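You operate a simulated robot arm through the tools that you are given. There is no shell and no other tool. Be economical: measure what you need, move in short steps, check, and stop when the job is done.

You run a simulated robot arm. Do the job below in one go: nothing can be reset, and whatever is moved stays where it is left.

JOB
Put the dose strip with a grey tab in the beige tray. Put the small pack that says "clips" from the top of the packing bench on top of the mesh loupe and the small pack labelled "feet" on the board number four of the store shelf. Take the dose strip with a white tab on the top of the small-work bench and put it away on the top of the tunnel shelf. The order is free.

It is judged by the outcome, as a careful person would: the job done as asked, and still so three seconds after it is handed in. It fails if anything else is knocked over, pushed out of place, dropped, spilled or broken.

ROBOT AND FRAMES
A 7-joint arm with a two-finger parallel gripper on a trunk, on a base that drives. Base frame: it is fixed to the floor where the robot stands at the start and does not move with it; the origin is under the middle of the robot, x ahead of it, y to its left, z up. Readings come in mm, rad, newtons and seconds.
With the tool pointing down near the work surface it reaches from about 480 to 920 mm from the robot's upright axis, wherever it stands. Its first joint turns from -2.007 to 2.007 rad. Places, roughly: beige tray [-3250, -2250, 1750]; board number four of the store shelf [-3400, -2100, 1300]; dose strip with a grey tab (4x10x4 cm) [500, 200, 700]; dose strip with a white tab (4x10x4 cm) [-1400, 3500, 800]; mesh loupe [-3000, 500, 1000]; small pack [-3000, 750, 1000]; top of the tunnel shelf [500, 500, 700]. Payload 3.91 kg.
The TCP is the grasp point between the finger pads, 30 mm short of the fingertips. In the tool frame z runs along the fingers and y along their closing line. The gripper opens to 110 mm. The fingers are 20 mm wide and 10 mm thick; the gripper's body (48 by 112 mm) begins 55 mm behind the TCP.
Orientation is that of the tool frame in the base frame, as [roll, pitch, yaw] about the fixed x, y, z axes, in that order (R = Rz(yaw) Ry(pitch) Rx(roll)). With the fingers straight down and closing along the base's y, the tool's x points along the base's -x, its y along +y and its z along -z.

CONTROLS
- The arm moves only by the tool move_arm. Its argument "targets" is a list of rows, each a list of 3 entries, a list of its own where there are three numbers: the turn, a rotation vector about the tool's x, y, z in units of 180 degrees (1.0 is 180 degrees), then the shift along the tool's x, y, z in units of 400 mm (1.0 is 400 mm), then the opening, from 0 (shut) to 1 (fully open). In form: [[[wx, wy, wz], [x, y, z], fingers], ...]. A call has 1 to 20 rows; each row is the pose to reach, as a shift and turn from the pose commanded when the call began, along the tool's axes at that moment. A call with a number of a shift or a turn outside -1 to 1 is refused whole. Rows are played at 5 a second. More than 50 mm and 0.15 rad between two rows, or a gripper value outside its range, and nothing of the call is played. Where a pose cannot be reached the arm comes as near as it can. A force on the tool above 40 N (or 10 N above the force at the start of the call, whichever is more), or a blocked arm, ends the call early, and 0.2 s more pass. The fingers move at their own pace (about 153 mm/s each) and stop on an object; they squeeze with about 32 N. The grip force told is the motor's: it shows also when the fingers shut on nothing. Time passes only in rows, and 0.2 s behind the last, so rows that repeat a pose let the fingers close. It gives the time, the measured TCP pose, the force on the tool (base axes), the opening and the grip force at its end, in the units of the frame above (readings bear some noise), with the torque about the TCP (base axes, N m) and any sound that the robot's microphone picked up.
- Cameras (640 x 400 px; columns grow to the right, rows downward): "scene" is now at [217.5, 168.8, 1230.5]; the picture's right is [-0.43, -0.90, 0.00], its down [-0.58, 0.28, -0.76] and it looks along [0.69, -0.33, -0.65] (base axes); focal length 277 px, centre (320, 200). "wrist" rides on the gripper at [73, 17, -103] in the tool frame; the picture's right is [-0.23, 0.97, 0.00], its down [-0.76, -0.18, -0.62] and it looks along [-0.61, -0.14, 0.78] (tool axes); focal length 222 px, centre (320, 200). There is no depth. A picture from a camera that has moved, and an enlarged one, comes with that camera's place and axes in the base frame and with its lens.
- grab_frame(camera): a new picture of that camera. It takes no simulated time.
- raise_lower(by): slides the trunk up (or, below 0, down) by that many mm; the arm and the scene camera ride with it, the base frame stays. It gives what a move gives, with no picture.
- base_move(legs): drives the robot by 1 to 6 legs, each [ahead, left, turn to the left] in mm, mm and rad, along the robot's own axes; the way and the turn of a leg run together, so that a leg with both is an arc; at most 1500 mm and 3.142 rad a leg. The arm and the cameras ride along, it lands a little off, and it stops where it bumps. It gives what a move gives.
- pan_tilt(pan, tilt): turns the head with the scene camera to pan (to the left, within 1.396 rad either way) and tilt (down, from -0.506 to 1.204), counted from straight ahead of the robot. It gives what a move gives.
- inspect(camera, box): a new picture of the part [left, top, right, bottom] of that camera's present view, enlarged. It takes no simulated time.
- hand_in(): hands the job in; it is judged then, once.

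Work in short steps. Places have to be worked out from the pictures, the camera data and where the tool is seen: move nearer, look again, correct. Check each grasp and each placing, and mend what went wrong. You have 165 turns and 120 pictures in all, those below and enlarged ones among them. Open the gripper and draw the arm clear of the work before you hand the job in, unless the task says otherwise; then end with one line.

The tools are called after "Emit:" as a command line: name --argument value ..., lists and objects as JSON in quotes. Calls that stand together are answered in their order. move_arm: Moves the arm, as the interface text tells. Its arguments: {"type":"object","properties":{"targets":{"type":"array"}},"required":["targets"]} The other tools are called the same way: raise_lower (by) slides the trunk up or down; base_move (legs) drives the base; pan_tilt (pan, tilt) turns the head that bears the scene camera; grab_frame (camera) takes a picture; inspect (camera, box) takes an enlarged picture of a part of a camera's view; hand_in () hands the job in.

At the start:

```text
time_s: 0.0
tcp_pos: [480.3, 31.3, 1038.8]
ee_rot: [-3.141, -0.002, 3.141]
force: [0.0, 0.1, 0.0]
ft_torque: [0.01, 0.01, 0.02]
grip_width: 110.2
grasp_force: 0.1
trunk travel left (down, up): [-575.0, 415.0]
robot x, y, heading: [1.0, 0.8, 0.002]
head pan, tilt: [-0.443, 0.702]
```

scene: 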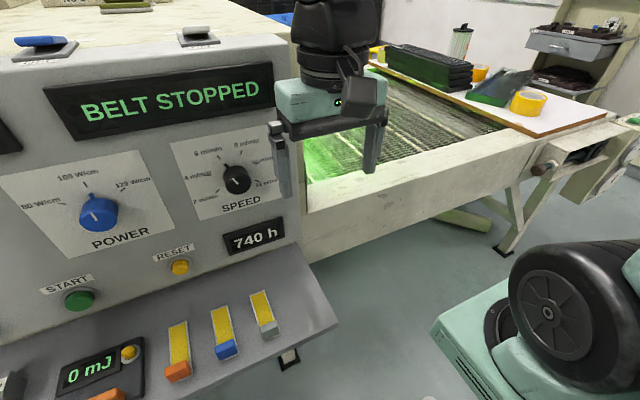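
wrist: 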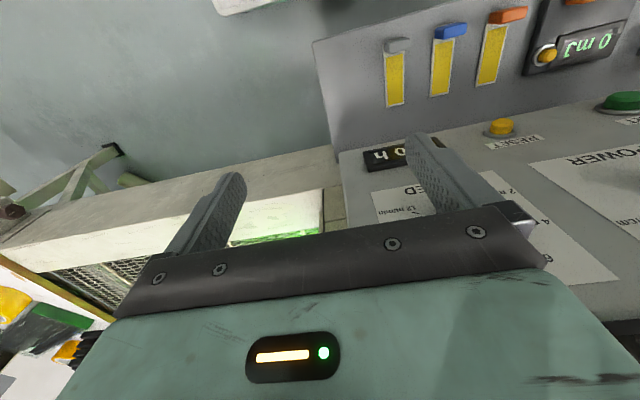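

The panel's apron shows three strips with orange, blue and grey tabs. I take a closer look at them and look around with the head.

Emit:
inspect --camera "scene" --box '[130, 250, 350, 400]'

Emit:
pan_tilt --pan 0.3 --tilt 0.5

Emit:
grab_frame --camera "scene"

```text
2.67 times, centred on (240, 325) of scene
camera zoom: at [217.5, 168.8, 1230.5], right [-0.43, -0.9, 0.0], down [-0.58, 0.28, -0.76], along [0.69, -0.33, -0.65], focal length 739 px, centre (533, -133)
```

zoom: 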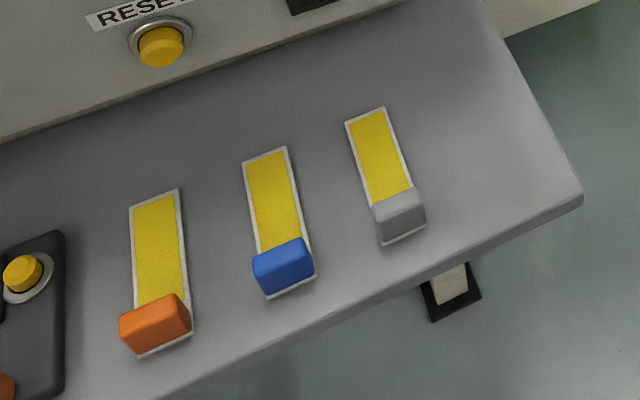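

```text
time_s: 1.1
tcp_pos: [481.3, 29.8, 1038.0]
ee_rot: [3.141, -0.001, -3.141]
force: [0.2, 0.4, -0.7]
ft_torque: [0.01, 0.01, 0.0]
grip_width: 110.1
grasp_force: 0.1
trunk travel left (down, up): [-575.0, 415.0]
robot x, y, heading: [1.5, 2.3, -0.002]
head pan, tilt: [0.3, 0.499]
```

```text
116 pictures are left
camera scene: at [227.8, 232.0, 1248.4], right [0.29, -0.96, 0.0], down [-0.46, -0.14, -0.88], along [0.84, 0.26, -0.48], focal length 277 px, centre (320, 200)
```

scene: 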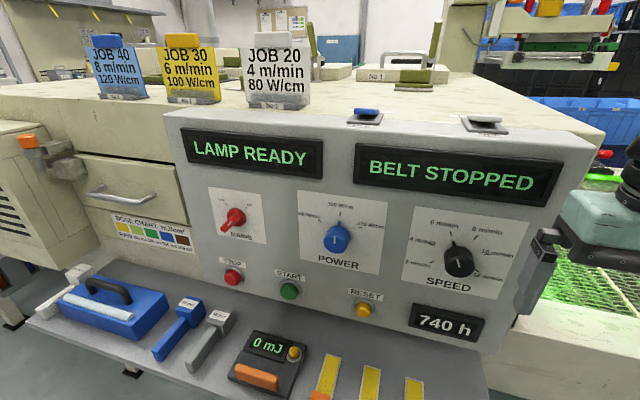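

The strips lie along x; the grey tab is at about (467, 151, ~725). I back off 80 mm for better reach, then bring the tool over the grey tab.

Emit:
base_move --legs '[[-80, 0, 0]]'

Emit:
move_arm --targets '[[[0, 0, 0], [-0.08, 0.1, 0.05], 1], [[0, 0, 0], [-0.12, 0.2, 0.1], 1], [[0, 0, 0], [-0.165, 0.3, 0.14], 1], [[0, 0, 0], [-0.165, 0.3, 0.25], 1], [[0, 0, 0], [-0.165, 0.3, 0.36], 1]]'

Emit:
grab_frame --camera "wrist"

Emit:
pan_tilt --pan 0 --tilt 0.85

Emit:
grab_frame --camera "scene"

```text
time_s: 2.2
tcp_pos: [400.9, 28.9, 1039.3]
ee_rot: [-3.141, -0.001, 3.139]
force: [-0.7, -0.7, 0.3]
ft_torque: [0.01, -0.02, 0.0]
grip_width: 110.0
grasp_force: 0.0
trunk travel left (down, up): [-575.0, 415.0]
robot x, y, heading: [-82.3, -2.5, -0.001]
head pan, tilt: [0.3, 0.499]
```

```text
refused: row 1 steps farther than a row can; nothing moved
```

```text
115 pictures are left
camera wrist: at [330.2, 46.8, 1142.3], right [0.23, 0.97, 0.0], down [0.76, -0.18, 0.62], along [0.61, -0.14, -0.78], focal length 222 px, centre (320, 200)
```

wrist: 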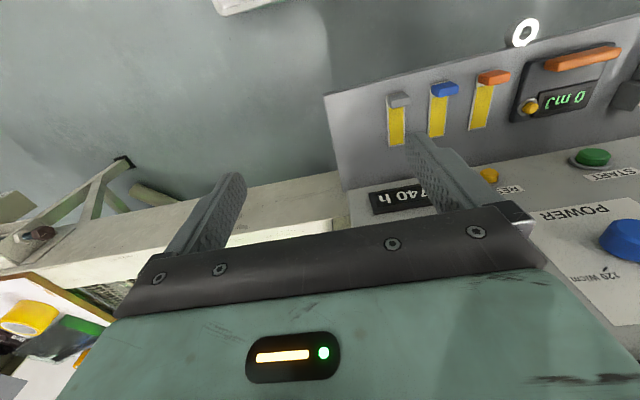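

```text
time_s: 3.0
tcp_pos: [400.6, 30.1, 1038.1]
ee_rot: [-3.14, -0.002, 3.139]
force: [0.0, 0.5, -0.1]
ft_torque: [0.05, -0.02, -0.01]
grip_width: 110.0
grasp_force: 0.0
trunk travel left (down, up): [-575.0, 415.0]
robot x, y, heading: [-81.1, 2.9, -0.002]
head pan, tilt: [0.0, 0.85]
```

```text
114 pictures are left
camera scene: at [139.6, 204.9, 1218.5], right [0.0, -1.0, 0.0], down [-0.75, 0.0, -0.66], along [0.66, 0.0, -0.75], focal length 277 px, centre (320, 200)
```

scene: 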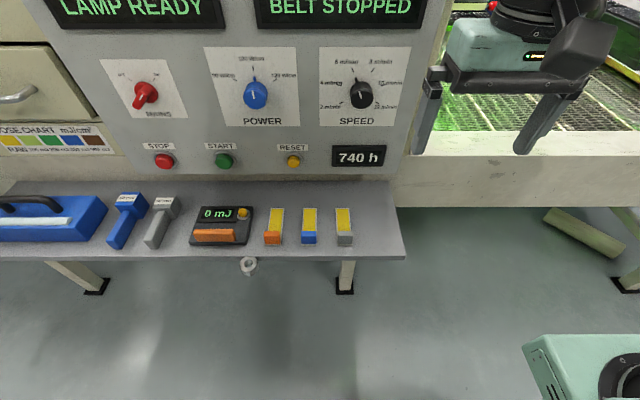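

Steps must be under 50 mm. I redo the approach to hover above the grey tab at about (465, 152).

Emit:
move_arm --targets '[[[0, 0, 0], [-0.06, 0.08, 0.05], 1], [[0, 0, 0], [-0.1, 0.16, 0.1], 1], [[0, 0, 0], [-0.14, 0.24, 0.15], 1], [[0, 0, 0], [-0.16, 0.304, 0.22], 1], [[0, 0, 0], [-0.16, 0.304, 0.33], 1], [[0, 0, 0], [-0.16, 0.304, 0.44], 1], [[0, 0, 0], [-0.16, 0.304, 0.5], 1]]'

Emit:
grab_frame --camera "wrist"

Emit:
grab_frame --camera "scene"

```text
time_s: 4.6
tcp_pos: [465.6, 151.8, 838.0]
ee_rot: [-3.139, 0.0, 3.139]
force: [0.0, -0.4, 0.5]
ft_torque: [0.01, 0.01, -0.03]
grip_width: 110.1
grasp_force: 0.0
trunk travel left (down, up): [-575.0, 415.0]
robot x, y, heading: [-79.1, -2.4, -0.004]
head pan, tilt: [0.0, 0.85]
```

```text
113 pictures are left
camera wrist: at [395.0, 168.2, 940.3], right [0.23, 0.97, 0.0], down [0.76, -0.18, 0.62], along [0.61, -0.14, -0.78], focal length 222 px, centre (320, 200)
```

wrist: 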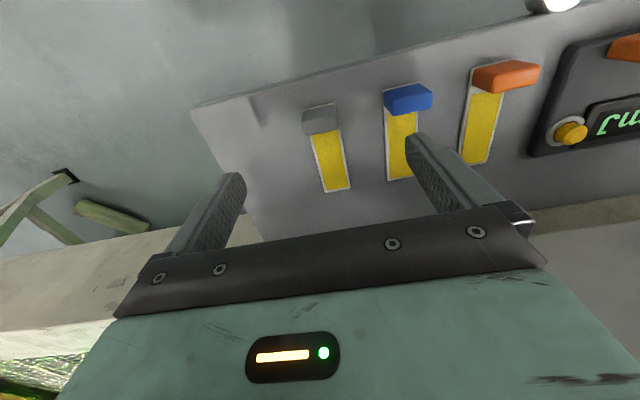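

```text
112 pictures are left
camera scene: at [139.5, 204.8, 1218.5], right [0.0, -1.0, 0.0], down [-0.75, 0.0, -0.66], along [0.66, 0.0, -0.75], focal length 277 px, centre (320, 200)
```

scene: 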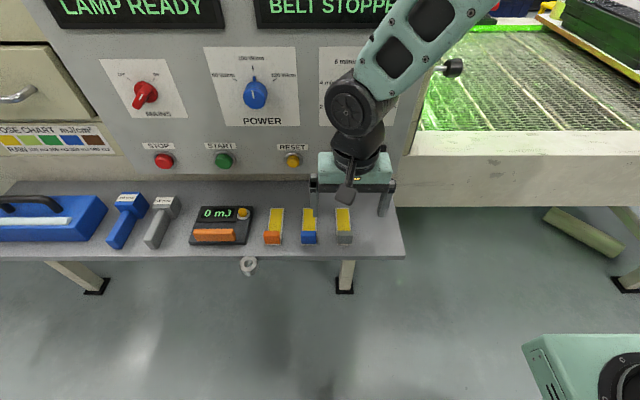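

The tab is centred about (465, 152) with the blue strip's edge only 40 mm away, so I narrow the opening to ~72 mm and descend to z≈768 to look again.

Emit:
move_arm --targets '[[[0, 0, 0], [0, 0.002, 0], 0.65], [[0, 0, 0], [0, 0.002, 0.08], 0.65], [[0, 0, 0], [0, 0.002, 0.175], 0.65]]'

Emit:
grab_frame --camera "wrist"

Emit:
inspect --camera "scene" --box '[250, 140, 430, 260]'

```text
time_s: 5.4
tcp_pos: [464.9, 152.6, 766.8]
ee_rot: [-3.142, 0.001, 3.14]
force: [-0.4, -0.5, 1.0]
ft_torque: [-0.01, -0.02, 0.0]
grip_width: 71.2
grasp_force: 0.0
trunk travel left (down, up): [-575.0, 415.0]
robot x, y, heading: [-83.3, -1.3, -0.004]
head pan, tilt: [0.0, 0.85]
```

```text
111 pictures are left
camera wrist: at [393.0, 169.7, 870.3], right [0.23, 0.97, 0.0], down [0.76, -0.18, 0.62], along [0.61, -0.14, -0.78], focal length 222 px, centre (320, 200)
```

wrist: 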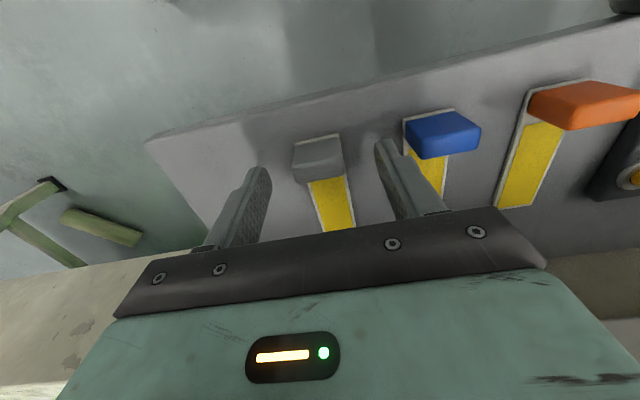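

```text
3.33 times, centred on (340, 200) of scene
camera zoom: at [139.5, 204.7, 1218.6], right [0.0, -1.0, 0.0], down [-0.75, 0.0, -0.66], along [0.66, 0.0, -0.75], focal length 924 px, centre (253, 200)
```

zoom: 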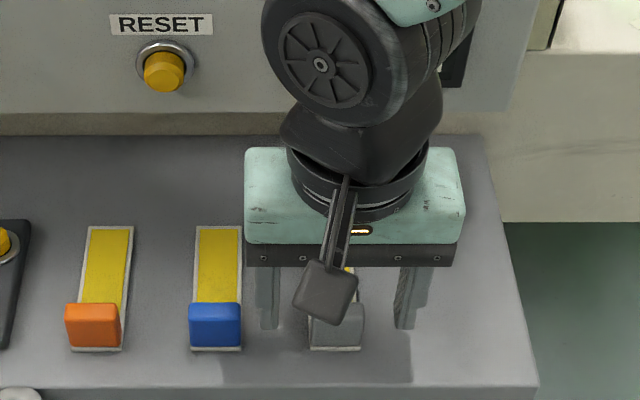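

Fits agree on the tab at x 458–480, y≈152, shelf z ≈ 710. I lower in small steps, with the touch guard stopping me.

Emit:
move_arm --targets '[[[0, 0, 0], [-0.01, 0, 0.025], 0.65], [[0, 0, 0], [-0.01, 0, 0.05], 0.65], [[0, 0, 0], [-0.01, 0, 0.06], 0.65]]'

Emit:
grab_frame --camera "wrist"

```text
time_s: 6.1
tcp_pos: [468.7, 151.9, 749.8]
ee_rot: [-3.141, 0.001, 3.141]
force: [-6.8, -3.6, 27.7]
ft_torque: [-0.45, 0.49, 0.04]
grip_width: 71.1
grasp_force: 0.0
trunk travel left (down, up): [-575.0, 415.0]
robot x, y, heading: [-76.6, -0.8, -0.003]
head pan, tilt: [0.0, 0.85]
stopped in row 3: the force on the tool passed its limit (the readings are from after the stop); the commanded pose is now the measured one
```

```text
109 pictures are left
camera wrist: at [397.1, 169.5, 853.5], right [0.23, 0.97, 0.0], down [0.76, -0.18, 0.62], along [0.61, -0.14, -0.78], focal length 222 px, centre (320, 200)
```

wrist: 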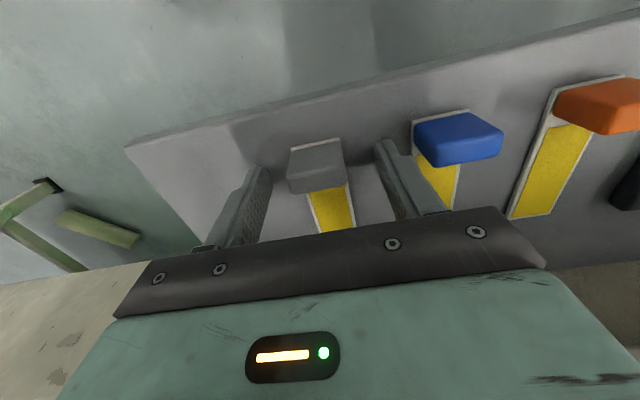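

Shelf touched at fingertip z≈720 and the tab is between the fingers. I lift 2 mm and close.

Emit:
move_arm --targets '[[[0, 0, 0], [0, 0, -0.007], 0.65], [[0, 0, 0], [0, 0, -0.007], 0.2], [[0, 0, 0], [0, 0, -0.007], 0.2], [[0, 0, 0], [0, 0, -0.007], 0.2]]'

Emit:
move_arm --targets '[[[0, 0, 0], [0, 0, -0.06], 0.2], [[0, 0, 0], [0, 0, -0.16], 0.2], [[0, 0, 0], [0, 0, -0.25], 0.2]]'

Emit:
grab_frame --camera "wrist"

```text
time_s: 7.1
tcp_pos: [468.2, 152.7, 752.2]
ee_rot: [3.14, 0.001, 3.139]
force: [-0.4, 0.6, 0.4]
ft_torque: [0.01, -0.02, 0.0]
grip_width: 31.1
grasp_force: 31.5
trunk travel left (down, up): [-575.0, 415.0]
robot x, y, heading: [-81.1, -2.9, -0.002]
head pan, tilt: [0.0, 0.85]
```

```text
time_s: 7.9
tcp_pos: [466.9, 152.6, 852.6]
ee_rot: [-3.141, 0.001, 3.14]
force: [0.6, 0.3, 0.1]
ft_torque: [0.01, 0.02, -0.04]
grip_width: 31.2
grasp_force: 31.7
trunk travel left (down, up): [-575.0, 415.0]
robot x, y, heading: [-81.6, -2.4, -0.003]
head pan, tilt: [0.0, 0.85]
```

```text
108 pictures are left
camera wrist: at [396.5, 169.8, 956.5], right [0.23, 0.97, 0.0], down [0.76, -0.18, 0.62], along [0.61, -0.14, -0.78], focal length 222 px, centre (320, 200)
```

wrist: 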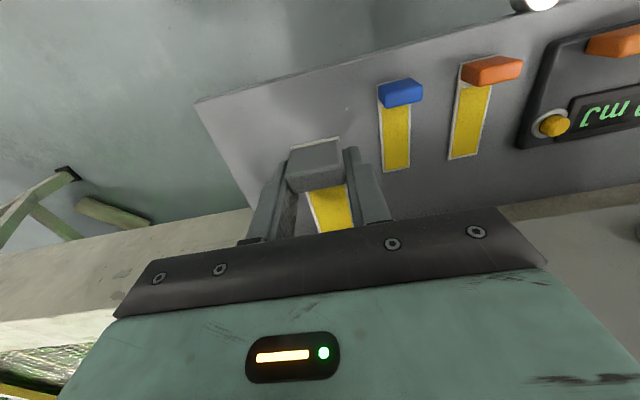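

The grey strip is held (31 mm). Before driving I look to both sides and rearwards.

Emit:
pan_tilt --pan 1.39 --tilt 0.35

Emit:
grab_frame --camera "scene"

Emit:
pan_tilt --pan -1.39 --tilt 0.35

Emit:
grab_frame --camera "scene"

```text
time_s: 9.4
tcp_pos: [467.4, 153.0, 852.5]
ee_rot: [-3.141, 0.003, 3.14]
force: [0.3, 1.0, 0.0]
ft_torque: [-0.02, 0.02, -0.01]
grip_width: 31.4
grasp_force: 31.9
trunk travel left (down, up): [-575.0, 415.0]
robot x, y, heading: [-79.4, 0.4, 0.001]
head pan, tilt: [1.389, 0.351]
```

```text
107 pictures are left
camera scene: at [78.4, 296.5, 1262.1], right [0.98, -0.18, 0.0], down [-0.06, -0.34, -0.94], along [0.17, 0.92, -0.34], focal length 277 px, centre (320, 200)
```

scene: 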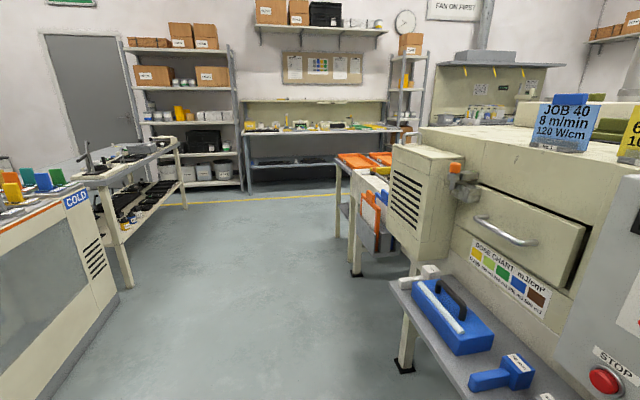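

```text
time_s: 11.9
tcp_pos: [467.1, 151.8, 852.2]
ee_rot: [-3.141, 0.0, 3.14]
force: [-0.6, 0.2, -0.2]
ft_torque: [-0.04, 0.01, 0.03]
grip_width: 30.7
grasp_force: 31.6
trunk travel left (down, up): [-575.0, 415.0]
robot x, y, heading: [-77.4, 1.6, -0.007]
head pan, tilt: [-1.389, 0.351]
```

```text
106 pictures are left
camera scene: at [78.1, 113.3, 1262.1], right [-0.98, -0.18, 0.0], down [-0.06, 0.34, -0.94], along [0.17, -0.92, -0.34], focal length 277 px, centre (320, 200)
```

scene: 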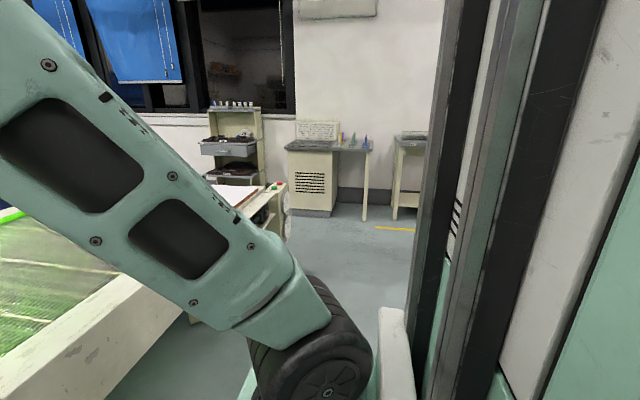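

Left-rear has a "COLD" machine around (-1000, 1350+). I back off 200 mm, turn left, and look on.

Emit:
base_move --legs '[[-200, 0, 0], [0, 0, 1.57]]'

Emit:
pan_tilt --pan 1.2 --tilt 0.35

Emit:
grab_frame --camera "scene"

```text
time_s: 17.3
tcp_pos: [-428.4, 546.6, 851.8]
ee_rot: [-3.141, 0.001, -1.573]
force: [-0.7, 0.1, -0.4]
ft_torque: [-0.04, 0.01, -0.02]
grip_width: 31.0
grasp_force: 32.0
trunk travel left (down, up): [-575.0, 415.0]
robot x, y, heading: [-279.6, 3.8, 1.568]
head pan, tilt: [-1.389, 0.351]
```

```text
time_s: 19.6
tcp_pos: [-430.0, 548.2, 852.9]
ee_rot: [3.141, 0.002, -1.574]
force: [-0.4, -0.6, 0.7]
ft_torque: [0.01, 0.03, 0.0]
grip_width: 31.1
grasp_force: 31.8
trunk travel left (down, up): [-575.0, 415.0]
robot x, y, heading: [-281.5, 1.0, 1.564]
head pan, tilt: [1.201, 0.351]
```

```text
105 pictures are left
camera scene: at [-569.6, 176.8, 1262.1], right [0.36, 0.93, 0.0], down [0.32, -0.13, -0.94], along [-0.87, 0.34, -0.34], focal length 277 px, centre (320, 200)
```

scene: 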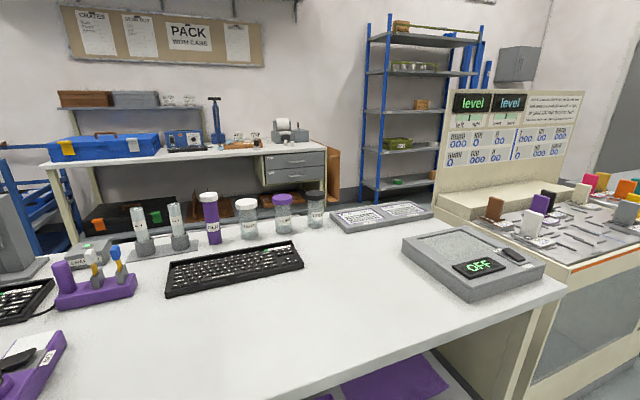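

A wide bench with a keyboard sits west of me (edge x≈-800). I raise the trunk, turn to face south via east, and look south-west.

Emit:
raise_lower --by 300

Emit:
base_move --legs '[[0, 0, -3.1]]'

Emit:
pan_tilt --pan -0.7 --tilt 0.45

Emit:
grab_frame --camera "scene"

```text
time_s: 22.6
tcp_pos: [-429.1, 547.9, 1153.1]
ee_rot: [-3.14, 0.002, -1.574]
force: [0.7, 0.7, 0.2]
ft_torque: [0.04, 0.0, -0.06]
grip_width: 31.1
grasp_force: 32.8
trunk travel left (down, up): [-875.0, 115.0]
robot x, y, heading: [-278.4, -3.1, 1.567]
head pan, tilt: [1.201, 0.351]
```

```text
time_s: 30.3
tcp_pos: [-115.2, -544.1, 1152.2]
ee_rot: [3.141, 0.002, 1.587]
force: [0.3, -0.6, 0.4]
ft_torque: [0.01, 0.01, -0.03]
grip_width: 31.0
grasp_force: 32.0
trunk travel left (down, up): [-875.0, 115.0]
robot x, y, heading: [-277.1, -0.2, -1.554]
head pan, tilt: [1.201, 0.351]
```

```text
time_s: 32.2
tcp_pos: [-115.2, -544.0, 1152.6]
ee_rot: [3.141, 0.003, 1.587]
force: [0.0, 0.2, -0.2]
ft_torque: [-0.01, 0.02, -0.01]
grip_width: 31.0
grasp_force: 32.3
trunk travel left (down, up): [-875.0, 115.0]
robot x, y, heading: [-279.6, -4.3, -1.553]
head pan, tilt: [-0.7, 0.45]
```

```text
104 pictures are left
camera scene: at [-129.1, -209.8, 1552.9], right [-0.78, 0.63, 0.0], down [0.28, 0.34, -0.9], along [-0.57, -0.7, -0.44], focal length 277 px, centre (320, 200)
```

scene: 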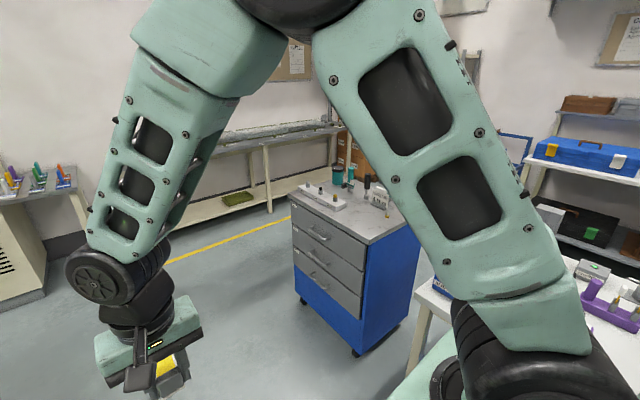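

A blue drawer cabinet stands at x<-970, y -920…-1470; the corridor south is free. I drive 1500 south and look west.

Emit:
base_move --legs '[[1500, 0, 0]]'

Emit:
pan_tilt --pan -1.39 --tilt 0.3

Emit:
grab_frame --camera "scene"

```text
time_s: 39.7
tcp_pos: [-88.3, -2057.0, 1152.4]
ee_rot: [3.141, 0.001, 1.589]
force: [0.1, -0.3, -0.4]
ft_torque: [0.01, 0.0, -0.02]
grip_width: 31.1
grasp_force: 31.8
trunk travel left (down, up): [-875.0, 115.0]
robot x, y, heading: [-251.3, -1513.4, -1.555]
head pan, tilt: [-0.7, 0.45]
```

```text
time_s: 40.8
tcp_pos: [-89.3, -2057.6, 1153.4]
ee_rot: [3.141, 0.002, 1.589]
force: [-0.3, 0.3, -0.4]
ft_torque: [0.03, 0.01, -0.01]
grip_width: 31.0
grasp_force: 31.6
trunk travel left (down, up): [-875.0, 115.0]
robot x, y, heading: [-251.4, -1510.4, -1.55]
head pan, tilt: [-1.389, 0.3]
```

```text
103 pictures are left
camera scene: at [-136.7, -1669.6, 1566.8], right [-0.2, 0.98, 0.0], down [0.29, 0.06, -0.96], along [-0.94, -0.19, -0.3], focal length 277 px, centre (320, 200)
```

scene: 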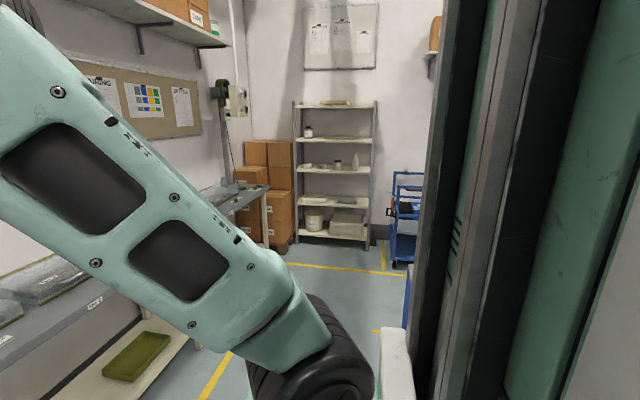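

The store shelf is ahead to the west with the tray on its top board. I turn to face west, strafe south to clear the cabinet, and drive on toward it.

Emit:
base_move --legs '[[0, 0, -1.59], [0, 580, 0], [1100, 0, 0]]'

Emit:
pan_tilt --pan 0 --tilt 0.1

Emit:
grab_frame --camera "scene"

```text
time_s: 53.2
tcp_pos: [-1919.7, -2210.6, 1152.2]
ee_rot: [-3.141, 0.003, -0.023]
force: [0.0, -0.5, -0.2]
ft_torque: [0.01, -0.01, 0.01]
grip_width: 31.0
grasp_force: 32.6
trunk travel left (down, up): [-875.0, 115.0]
robot x, y, heading: [-1369.2, -2068.8, 3.116]
head pan, tilt: [-1.389, 0.3]
```

```text
time_s: 54.8
tcp_pos: [-1919.2, -2210.1, 1152.7]
ee_rot: [3.141, 0.001, -0.023]
force: [-0.2, 0.2, 0.1]
ft_torque: [0.0, 0.0, -0.03]
grip_width: 31.0
grasp_force: 32.3
trunk travel left (down, up): [-875.0, 115.0]
robot x, y, heading: [-1365.7, -2066.2, 3.121]
head pan, tilt: [0.0, 0.099]
```

```text
102 pictures are left
camera scene: at [-1608.8, -2268.4, 1585.5], right [0.02, 1.0, 0.0], down [0.1, 0.0, -0.99], along [-0.99, 0.02, -0.1], focal length 277 px, centre (320, 200)
```

scene: 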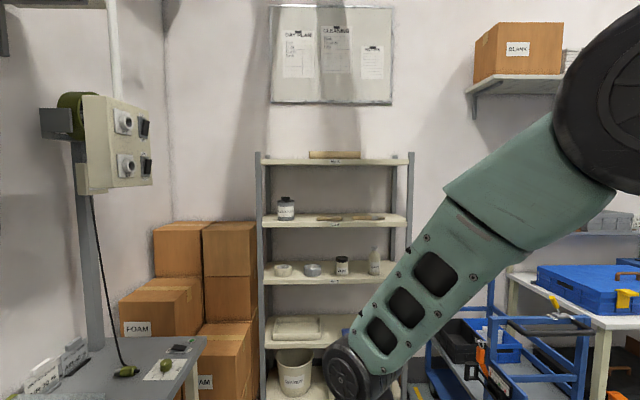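

The tray sits on the top board (~z 1665–1695), board four is the one at ~z 1300. I raise the trunk fully and lift the arm to see if it reaches that height with the tool down.

Emit:
raise_lower --by 114

Emit:
move_arm --targets '[[[0, 0, 0], [0, 0, -0.12], 0.2], [[0, 0, 0], [0, 0, -0.24], 0.2], [[0, 0, 0], [0, 0, -0.36], 0.2], [[0, 0, 0], [0, 0, -0.48], 0.2], [[0, 0, 0], [0, 0, -0.6], 0.2], [[0, 0, 0], [0, 0, -0.72], 0.2], [[0, 0, 0], [0, 0, -0.84], 0.2], [[0, 0, 0], [0, 0, -0.96], 0.2]]'

Emit:
move_arm --targets '[[[0, 0, 0], [0, 0, -0.12], 0.2], [[0, 0, 0], [0, 0, -0.24], 0.2], [[0, 0, 0], [0, 0, -0.36], 0.2], [[0, 0, 0], [0, 0, -0.48], 0.2]]'

Emit:
grab_frame --camera "scene"

```text
time_s: 56.2
tcp_pos: [-1920.7, -2210.3, 1267.3]
ee_rot: [3.141, 0.003, -0.022]
force: [0.6, -0.6, 0.8]
ft_torque: [-0.02, -0.02, -0.01]
grip_width: 30.8
grasp_force: 32.1
trunk travel left (down, up): [-989.0, 1.0]
robot x, y, heading: [-1366.3, -2068.2, 3.125]
head pan, tilt: [0.0, 0.099]
```

```text
time_s: 58.0
tcp_pos: [-1919.5, -2210.5, 1651.4]
ee_rot: [-3.141, 0.002, -0.023]
force: [-1.1, 0.6, -0.1]
ft_torque: [-0.03, -0.01, -0.01]
grip_width: 31.3
grasp_force: 32.2
trunk travel left (down, up): [-989.0, 1.0]
robot x, y, heading: [-1366.2, -2067.9, 3.122]
head pan, tilt: [0.0, 0.099]
```

```text
time_s: 59.0
tcp_pos: [-1910.6, -2205.7, 1750.8]
ee_rot: [3.137, 0.005, -0.024]
force: [-0.5, -0.5, 0.4]
ft_torque: [-0.01, -0.01, 0.01]
grip_width: 31.0
grasp_force: 32.3
out of reach, approached as far as the arm can: row 3, 4
trunk travel left (down, up): [-989.0, 1.0]
robot x, y, heading: [-1369.0, -2069.9, 3.12]
head pan, tilt: [0.0, 0.099]
```

```text
101 pictures are left
camera scene: at [-1608.7, -2268.3, 1699.5], right [0.02, 1.0, 0.0], down [0.1, 0.0, -1.0], along [-0.99, 0.02, -0.1], focal length 277 px, centre (320, 200)
```

scene: 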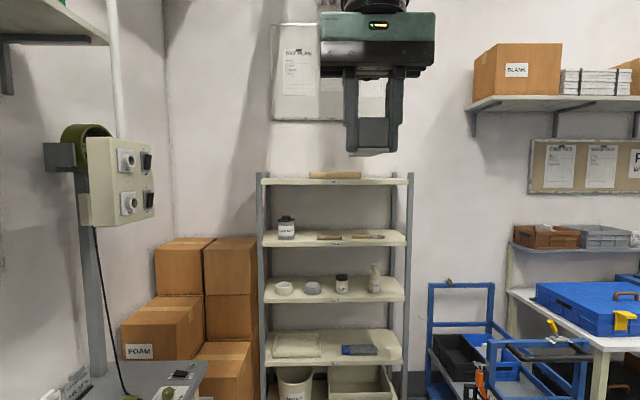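

The arm reaches z≈1750 tool-down, strip underside ≈1718, just above the tray rim (~1705). I drive closer and look from both cameras.

Emit:
base_move --legs '[[550, 0, 0]]'

Emit:
grab_frame --camera "scene"

Emit:
grab_frame --camera "wrist"

```text
time_s: 62.2
tcp_pos: [-2458.0, -2201.2, 1751.5]
ee_rot: [3.137, 0.004, -0.013]
force: [0.3, 0.4, -0.5]
ft_torque: [0.05, -0.03, -0.01]
grip_width: 30.9
grasp_force: 32.0
trunk travel left (down, up): [-989.0, 1.0]
robot x, y, heading: [-1916.8, -2058.8, 3.128]
head pan, tilt: [0.0, 0.099]
```

```text
100 pictures are left
camera scene: at [-2154.6, -2261.1, 1699.5], right [0.01, 1.0, 0.0], down [0.1, 0.0, -1.0], along [-0.99, 0.01, -0.1], focal length 277 px, centre (320, 200)
```

scene: 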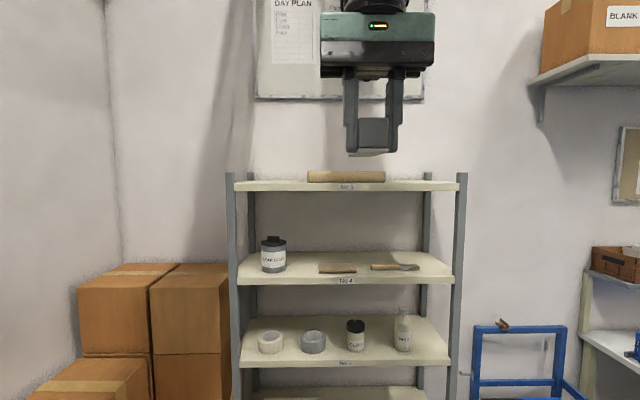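

```text
99 pictures are left
camera wrist: at [-2383.0, -2219.2, 1854.0], right [-0.24, -0.97, 0.0], down [-0.76, 0.19, 0.63], along [-0.61, 0.15, -0.78], focal length 222 px, centre (320, 200)
```

wrist: 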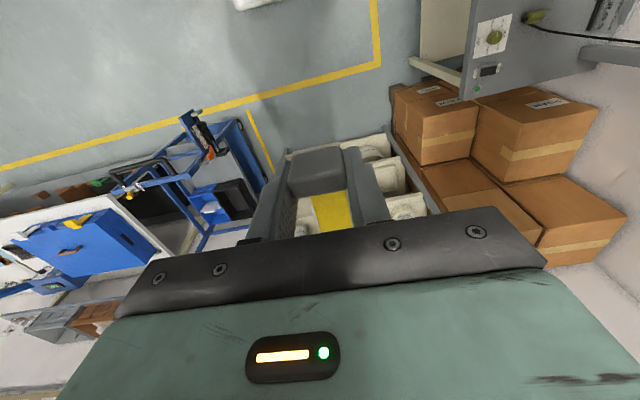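

Parallax puts the tray front at about x -3200, y -2300…-1995, rim ~1709. I drive 500 closer with a 50 mm sidestep, staying short of the tray, and view it from the wrist.

Emit:
base_move --legs '[[500, -50, 0]]'

Emit:
grab_frame --camera "wrist"

Emit:
pan_tilt --pan 0 --tilt 0.2

Emit:
grab_frame --camera "scene"

```text
time_s: 65.1
tcp_pos: [-2959.9, -2144.2, 1751.1]
ee_rot: [3.14, 0.006, -0.015]
force: [0.2, -0.1, -0.3]
ft_torque: [-0.02, -0.01, -0.01]
grip_width: 31.2
grasp_force: 31.9
trunk travel left (down, up): [-989.0, 1.0]
robot x, y, heading: [-2417.6, -2004.5, 3.131]
head pan, tilt: [0.0, 0.099]
```

```text
98 pictures are left
camera wrist: at [-2885.6, -2161.5, 1854.0], right [-0.24, -0.97, 0.0], down [-0.76, 0.19, 0.63], along [-0.61, 0.15, -0.78], focal length 222 px, centre (320, 200)
```

wrist: 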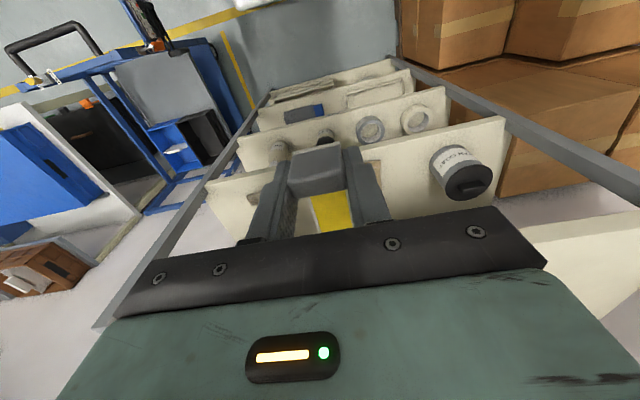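

```text
time_s: 65.8
tcp_pos: [-2960.3, -2142.0, 1749.9]
ee_rot: [3.138, 0.006, -0.012]
force: [0.0, 0.8, -0.4]
ft_torque: [0.01, 0.03, 0.02]
grip_width: 31.1
grasp_force: 32.7
trunk travel left (down, up): [-989.0, 1.0]
robot x, y, heading: [-2422.0, -1998.7, 3.129]
head pan, tilt: [0.0, 0.201]
```

```text
97 pictures are left
camera scene: at [-2658.6, -2203.4, 1690.1], right [0.01, 1.0, 0.0], down [0.2, 0.0, -0.98], along [-0.98, 0.01, -0.2], focal length 277 px, centre (320, 200)
```

scene: 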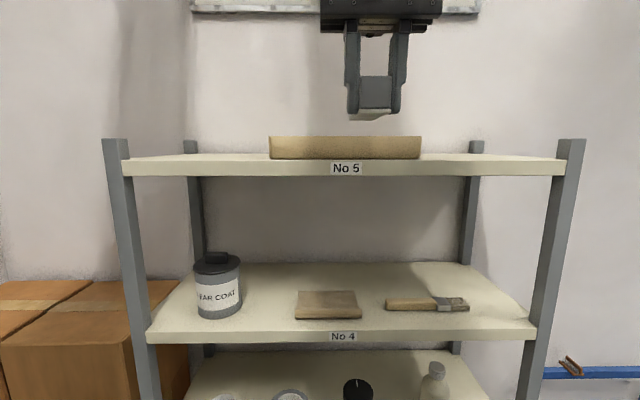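

Labels confirm No 5 (tray) and No 4. Tray front ≈ x -3175, y -2296…-2004, rim ≈1706. I check the base's front extent by looking down before driving closer.

Emit:
pan_tilt --pan 0 --tilt 1.2

Emit:
grab_frame --camera "scene"

```text
time_s: 67.1
tcp_pos: [-2959.3, -2143.7, 1750.2]
ee_rot: [3.137, 0.003, -0.014]
force: [-0.6, 0.6, 0.0]
ft_torque: [-0.02, 0.03, -0.04]
grip_width: 31.1
grasp_force: 32.3
trunk travel left (down, up): [-989.0, 1.0]
robot x, y, heading: [-2419.8, -1998.9, 3.129]
head pan, tilt: [0.0, 1.201]
```

```text
96 pictures are left
camera scene: at [-2621.4, -2203.8, 1608.8], right [0.01, 1.0, 0.0], down [0.93, -0.01, -0.36], along [-0.36, 0.0, -0.93], focal length 277 px, centre (320, 200)
```

scene: 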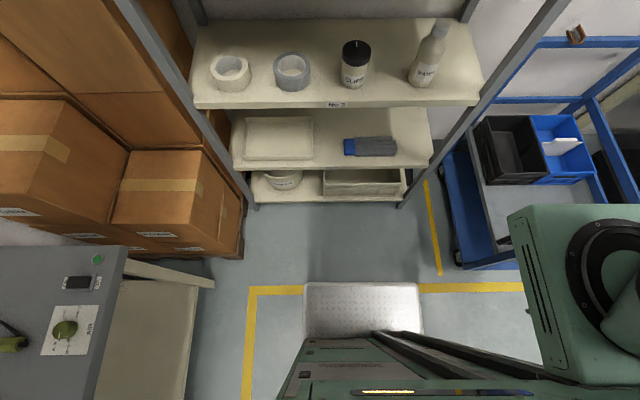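

Base front is 320 mm ahead of its axis and shelf front ≈ x -3170, so there is room. I drive 200 closer and look through the wrist camera.

Emit:
base_move --legs '[[200, 0, 0]]'

Emit:
grab_frame --camera "wrist"

Emit:
pan_tilt --pan 0 --tilt 0.0

Emit:
grab_frame --camera "scene"

```text
time_s: 68.7
tcp_pos: [-3157.2, -2142.2, 1750.1]
ee_rot: [3.138, 0.006, -0.014]
force: [0.8, -0.7, 0.0]
ft_torque: [-0.01, 0.03, 0.02]
grip_width: 31.1
grasp_force: 32.1
trunk travel left (down, up): [-989.0, 1.0]
robot x, y, heading: [-2614.2, -1999.5, 3.131]
head pan, tilt: [0.0, 1.201]
```

```text
95 pictures are left
camera wrist: at [-3083.1, -2159.4, 1854.0], right [-0.24, -0.97, 0.0], down [-0.76, 0.19, 0.63], along [-0.61, 0.15, -0.78], focal length 222 px, centre (320, 200)
```

wrist: 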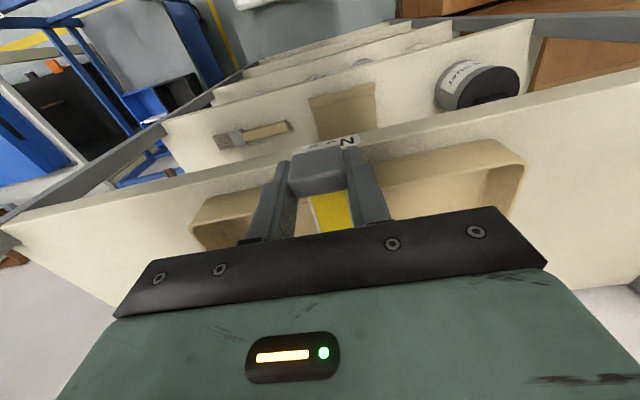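

```text
time_s: 70.1
tcp_pos: [-3157.8, -2141.1, 1750.4]
ee_rot: [3.137, 0.004, -0.013]
force: [-0.5, 0.3, 0.1]
ft_torque: [-0.01, 0.0, 0.01]
grip_width: 30.7
grasp_force: 32.3
trunk travel left (down, up): [-989.0, 1.0]
robot x, y, heading: [-2620.5, -2000.9, 3.128]
head pan, tilt: [0.0, 0.0]
```

```text
94 pictures are left
camera scene: at [-2852.9, -2201.0, 1708.5], right [0.01, 1.0, 0.0], down [0.0, 0.0, -1.0], along [-1.0, 0.01, 0.0], focal length 277 px, centre (320, 200)
```

scene: 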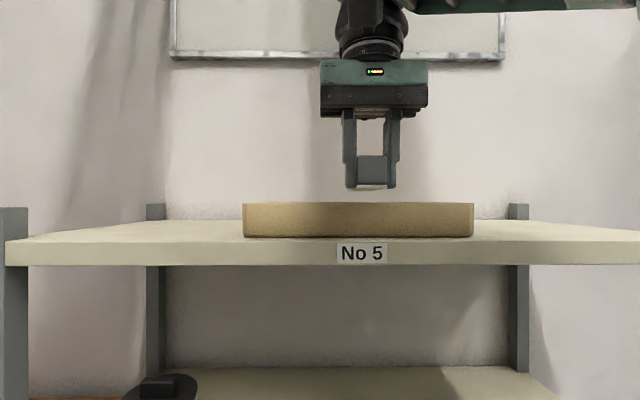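

Tray front wall ≈ x -3205, board -3181…-3490, tray floor just above 1660, rim 1705. I drive 95 mm further so the strip is wholly inside, then check.

Emit:
base_move --legs '[[97, -5, 0]]'

Emit:
grab_frame --camera "wrist"

Emit:
grab_frame --camera "scene"

```text
time_s: 71.2
tcp_pos: [-3254.5, -2136.1, 1751.3]
ee_rot: [3.138, 0.005, -0.011]
force: [0.0, -0.4, 0.6]
ft_torque: [-0.01, 0.01, 0.0]
grip_width: 31.0
grasp_force: 31.9
trunk travel left (down, up): [-989.0, 1.0]
robot x, y, heading: [-2713.8, -1989.8, 3.128]
head pan, tilt: [0.0, 0.0]
```

```text
93 pictures are left
camera wrist: at [-3178.8, -2154.1, 1853.9], right [-0.24, -0.97, 0.0], down [-0.76, 0.19, 0.63], along [-0.61, 0.15, -0.78], focal length 222 px, centre (320, 200)
```

wrist: 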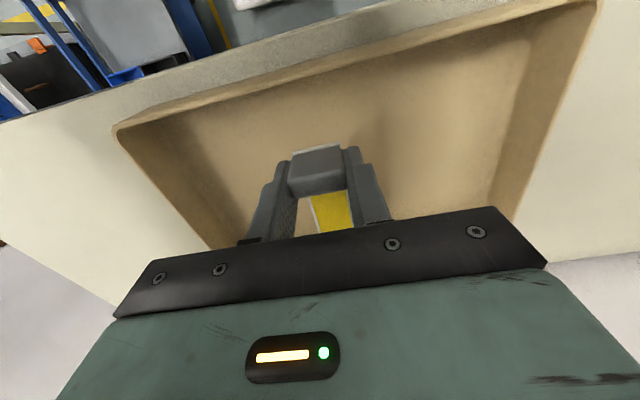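

```text
92 pictures are left
camera scene: at [-2948.3, -2195.4, 1708.6], right [0.01, 1.0, 0.0], down [0.0, 0.0, -1.0], along [-1.0, 0.01, 0.0], focal length 277 px, centre (320, 200)
```

scene: 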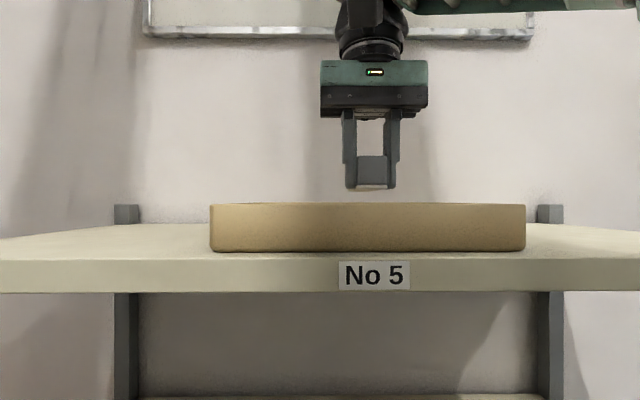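

The tray is roomy (to at least x -3350), and the strip hovers inside it. Since the last commanded pose may have been out of reach, I test with a small 8 mm lowering and 12 mm back.

Emit:
move_arm --targets '[[[0, 0, 0], [0.03, 0, 0.02], 0.2]]'

```text
time_s: 71.6
tcp_pos: [-3241.4, -2136.4, 1742.6]
ee_rot: [3.137, 0.005, -0.011]
force: [-0.8, -0.2, -0.5]
ft_torque: [-0.02, -0.05, 0.03]
grip_width: 30.9
grasp_force: 32.1
trunk travel left (down, up): [-989.0, 1.0]
robot x, y, heading: [-2709.8, -1994.6, 3.131]
head pan, tilt: [0.0, 0.0]
```

The command is relative to the real pose. Now I lower to about 1698 in small steps, guarded.

Emit:
move_arm --targets '[[[0, 0, 0], [0, 0, 0.04], 0.2], [[0, 0, 0], [0, 0, 0.075], 0.2], [[0, 0, 0], [0, 0, 0.095], 0.2], [[0, 0, 0], [0, 0, 0.105], 0.2], [[0, 0, 0], [0, 0, 0.115], 0.2], [[0, 0, 0], [0, 0, 0.125], 0.2]]'

Emit:
grab_frame --camera "wrist"

```text
time_s: 73.0
tcp_pos: [-3242.1, -2136.0, 1694.1]
ee_rot: [3.135, 0.009, -0.01]
force: [-4.4, -1.9, 22.4]
ft_torque: [0.37, -0.09, 0.15]
grip_width: 31.0
grasp_force: 32.1
trunk travel left (down, up): [-989.0, 1.0]
robot x, y, heading: [-2712.3, -1994.3, 3.134]
head pan, tilt: [0.0, 0.0]
```

```text
91 pictures are left
camera wrist: at [-3166.3, -2153.6, 1798.0], right [-0.24, -0.97, 0.01], down [-0.75, 0.19, 0.63], along [-0.61, 0.14, -0.78], focal length 222 px, centre (320, 200)
```

wrist: 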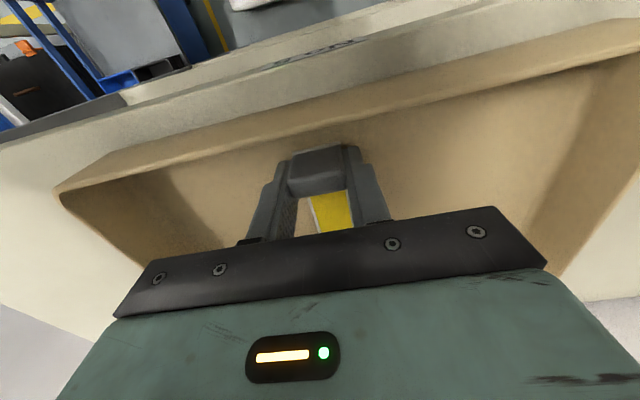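

Contact with the tray floor at 22 N. I open a little, then rise straight up.

Emit:
move_arm --targets '[[[0, 0, 0], [0, 0, -0.008], 0.2], [[0, 0, 0], [0, 0, -0.008], 0.55], [[0, 0, 0], [0, 0, -0.008], 0.55], [[0, 0, 0], [0, 0, -0.07], 0.55], [[0, 0, 0], [0, 0, -0.13], 0.55]]'

Emit:
grab_frame --camera "wrist"

```text
time_s: 74.2
tcp_pos: [-3241.6, -2135.3, 1741.4]
ee_rot: [3.139, 0.005, -0.013]
force: [0.3, 1.0, -0.3]
ft_torque: [-0.01, -0.02, -0.02]
grip_width: 60.6
grasp_force: 0.0
trunk travel left (down, up): [-989.0, 1.0]
robot x, y, heading: [-2716.4, -1994.2, 3.132]
head pan, tilt: [0.0, 0.0]
```

```text
90 pictures are left
camera wrist: at [-3167.2, -2153.0, 1845.7], right [-0.24, -0.97, 0.0], down [-0.76, 0.19, 0.63], along [-0.61, 0.15, -0.78], focal length 222 px, centre (320, 200)
```

wrist: 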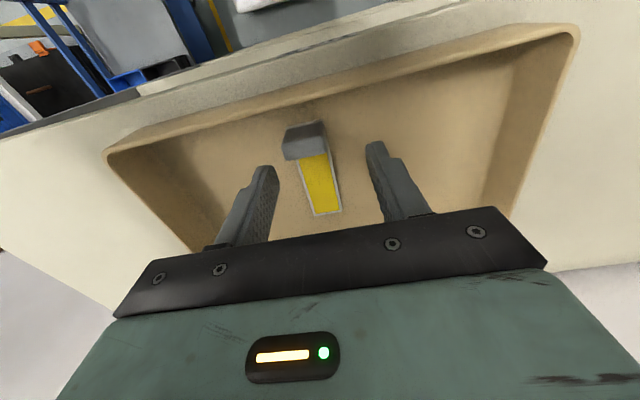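

The grey strip lies flat in the tray. I raise slightly, back off 550 mm, and look north.

Emit:
move_arm --targets '[[[0, 0, 0], [0, 0, -0.02], 0.55]]'

Emit:
base_move --legs '[[-550, 0, 0]]'

Emit:
pan_tilt --pan -1.1 --tilt 0.4

Emit:
grab_frame --camera "scene"

```text
time_s: 74.6
tcp_pos: [-3241.1, -2137.2, 1752.8]
ee_rot: [3.14, 0.004, -0.012]
force: [0.5, -0.9, -0.1]
ft_torque: [-0.01, -0.01, 0.0]
grip_width: 60.7
grasp_force: 0.0
trunk travel left (down, up): [-989.0, 1.0]
robot x, y, heading: [-2715.3, -1995.2, 3.135]
head pan, tilt: [0.0, 0.0]
```

```text
time_s: 77.7
tcp_pos: [-2697.2, -2140.7, 1750.6]
ee_rot: [3.138, 0.004, -0.015]
force: [0.4, -0.7, -0.5]
ft_torque: [-0.01, -0.03, -0.03]
grip_width: 60.3
grasp_force: 0.1
trunk travel left (down, up): [-989.0, 1.0]
robot x, y, heading: [-2165.5, -2000.6, 3.126]
head pan, tilt: [0.0, 0.0]
```

```text
time_s: 79.1
tcp_pos: [-2695.4, -2140.7, 1751.6]
ee_rot: [3.137, 0.006, -0.014]
force: [0.3, 0.8, 0.4]
ft_torque: [0.04, -0.01, 0.01]
grip_width: 60.6
grasp_force: 0.1
trunk travel left (down, up): [-989.0, 1.0]
robot x, y, heading: [-2169.1, -2001.3, 3.125]
head pan, tilt: [-1.1, 0.4]
```

```text
89 pictures are left
camera scene: at [-2355.2, -2119.6, 1671.6], right [0.9, 0.44, 0.0], down [0.17, -0.35, -0.92], along [-0.41, 0.83, -0.39], focal length 277 px, centre (320, 200)
```

scene: 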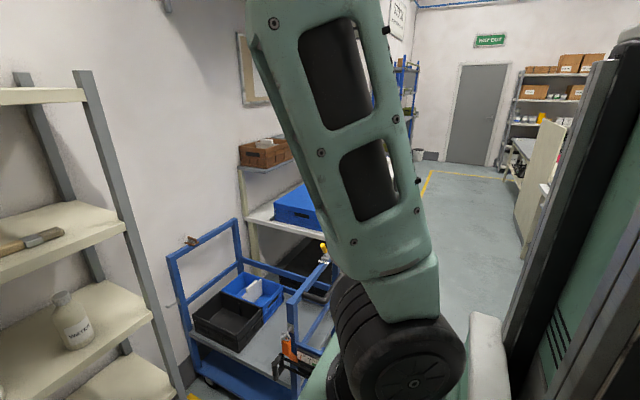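

The corridor north is open. I turn to face north (arm high, clear of everything) and look along it.

Emit:
base_move --legs '[[0, 0, -1.555]]'

Emit:
pan_tilt --pan 0 --tilt 0.45

Emit:
grab_frame --camera "scene"

```text
time_s: 83.3
tcp_pos: [-2313.1, -1471.5, 1751.7]
ee_rot: [3.141, 0.005, -1.581]
force: [0.6, -0.5, 0.4]
ft_torque: [-0.03, 0.03, 0.01]
grip_width: 60.4
grasp_force: 0.1
trunk travel left (down, up): [-989.0, 1.0]
robot x, y, heading: [-2169.5, -2003.2, 1.558]
head pan, tilt: [-1.1, 0.4]
```

```text
time_s: 84.6
tcp_pos: [-2313.8, -1473.0, 1751.7]
ee_rot: [3.138, 0.003, -1.58]
force: [0.5, -0.4, 0.3]
ft_torque: [0.03, -0.03, 0.01]
grip_width: 60.6
grasp_force: 0.2
trunk travel left (down, up): [-989.0, 1.0]
robot x, y, heading: [-2167.1, -1997.4, 1.563]
head pan, tilt: [0.0, 0.45]
```

```text
88 pictures are left
camera scene: at [-2372.3, -1764.2, 1666.9], right [1.0, -0.01, 0.0], down [0.0, -0.44, -0.9], along [0.01, 0.9, -0.44], focal length 277 px, centre (320, 200)
```

scene: 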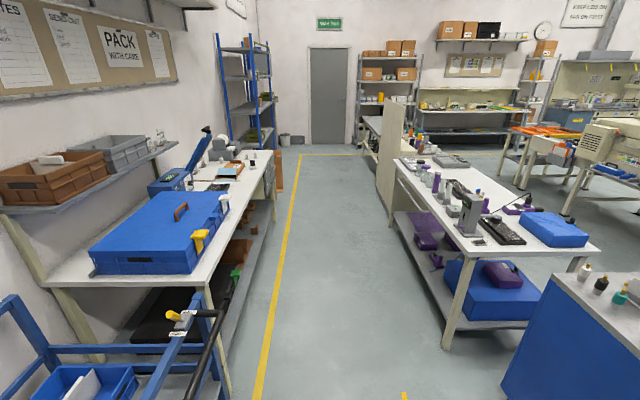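

The corridor (x -2800…-1590) is clear; packing bench top ≈ z 900, front edge x≈-2800. I drive north to y≈600, turn west, and lower the trunk somewhat.

Emit:
base_move --legs '[[1300, 0, 0], [1250, 0, 0]]'

Emit:
base_move --legs '[[0, 0, 1.57]]'

Emit:
pan_tilt --pan 0 --tilt 0.6

Emit:
grab_frame --camera "scene"

```text
time_s: 97.0
tcp_pos: [-2232.7, 1071.5, 1751.0]
ee_rot: [3.137, 0.005, -1.609]
force: [-0.2, -0.1, 0.0]
ft_torque: [0.01, -0.01, -0.01]
grip_width: 60.5
grasp_force: 0.2
trunk travel left (down, up): [-989.0, 1.0]
robot x, y, heading: [-2106.4, 539.5, 1.532]
head pan, tilt: [0.0, 0.45]
```

```text
time_s: 101.2
tcp_pos: [-2635.7, 403.1, 1752.5]
ee_rot: [3.138, 0.006, -0.026]
force: [0.7, 0.0, 0.8]
ft_torque: [-0.01, 0.03, 0.03]
grip_width: 60.3
grasp_force: 0.1
trunk travel left (down, up): [-989.0, 1.0]
robot x, y, heading: [-2107.1, 541.6, 3.117]
head pan, tilt: [0.0, 0.45]
```

```text
time_s: 102.0
tcp_pos: [-2635.0, 403.3, 1751.5]
ee_rot: [3.138, 0.006, -0.027]
force: [0.1, 0.1, -0.1]
ft_torque: [0.01, -0.01, 0.03]
grip_width: 60.4
grasp_force: 0.0
trunk travel left (down, up): [-989.0, 1.0]
robot x, y, heading: [-2101.1, 539.0, 3.118]
head pan, tilt: [0.0, 0.6]
```

```text
87 pictures are left
camera scene: at [-2341.0, 340.4, 1653.4], right [0.03, 1.0, 0.0], down [0.56, -0.01, -0.83], along [-0.83, 0.02, -0.56], focal length 277 px, centre (320, 200)
```

scene: 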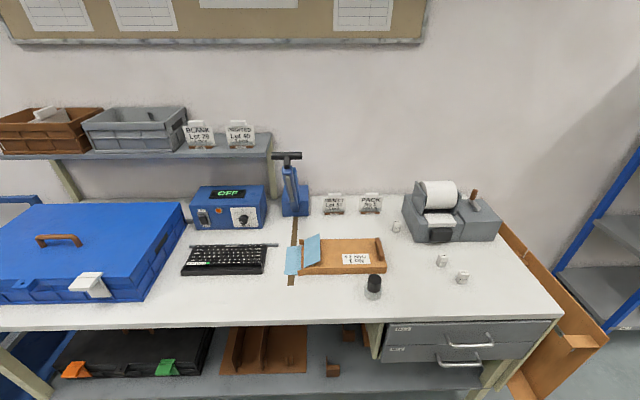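

Emit:
inspect --camera "scene" --box '[340, 170, 520, 310]'

Emit:
inspect --camera "scene" --box '[180, 170, 400, 310]'

```text
2.86 times, centred on (430, 240) of scene
camera zoom: at [-2341.0, 340.4, 1653.4], right [0.03, 1.0, 0.0], down [0.56, -0.01, -0.83], along [-0.83, 0.02, -0.56], focal length 792 px, centre (6, 86)
```

zoom: 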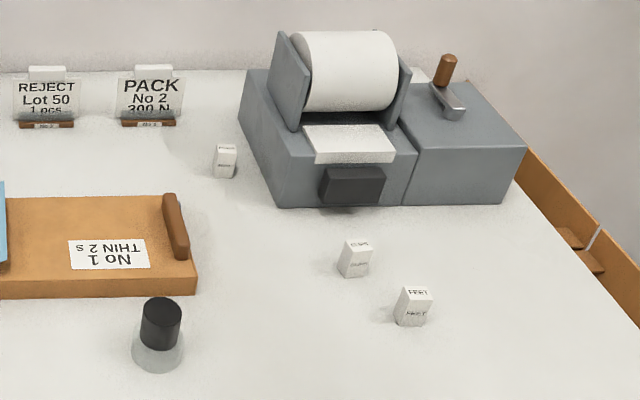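

```text
2.86 times, centred on (290, 240) of scene
camera zoom: at [-2341.0, 340.4, 1653.4], right [0.03, 1.0, 0.0], down [0.56, -0.01, -0.83], along [-0.83, 0.02, -0.56], focal length 792 px, centre (406, 86)
```

zoom: 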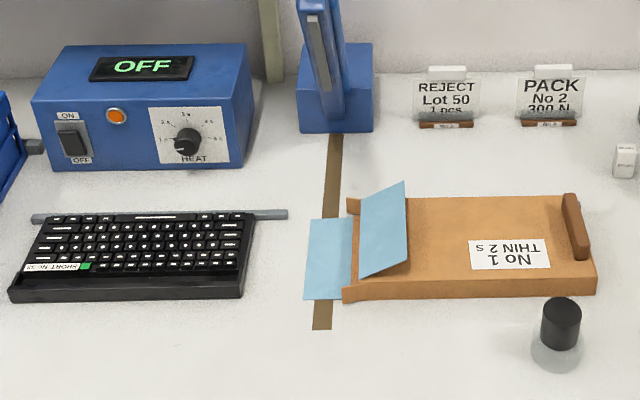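

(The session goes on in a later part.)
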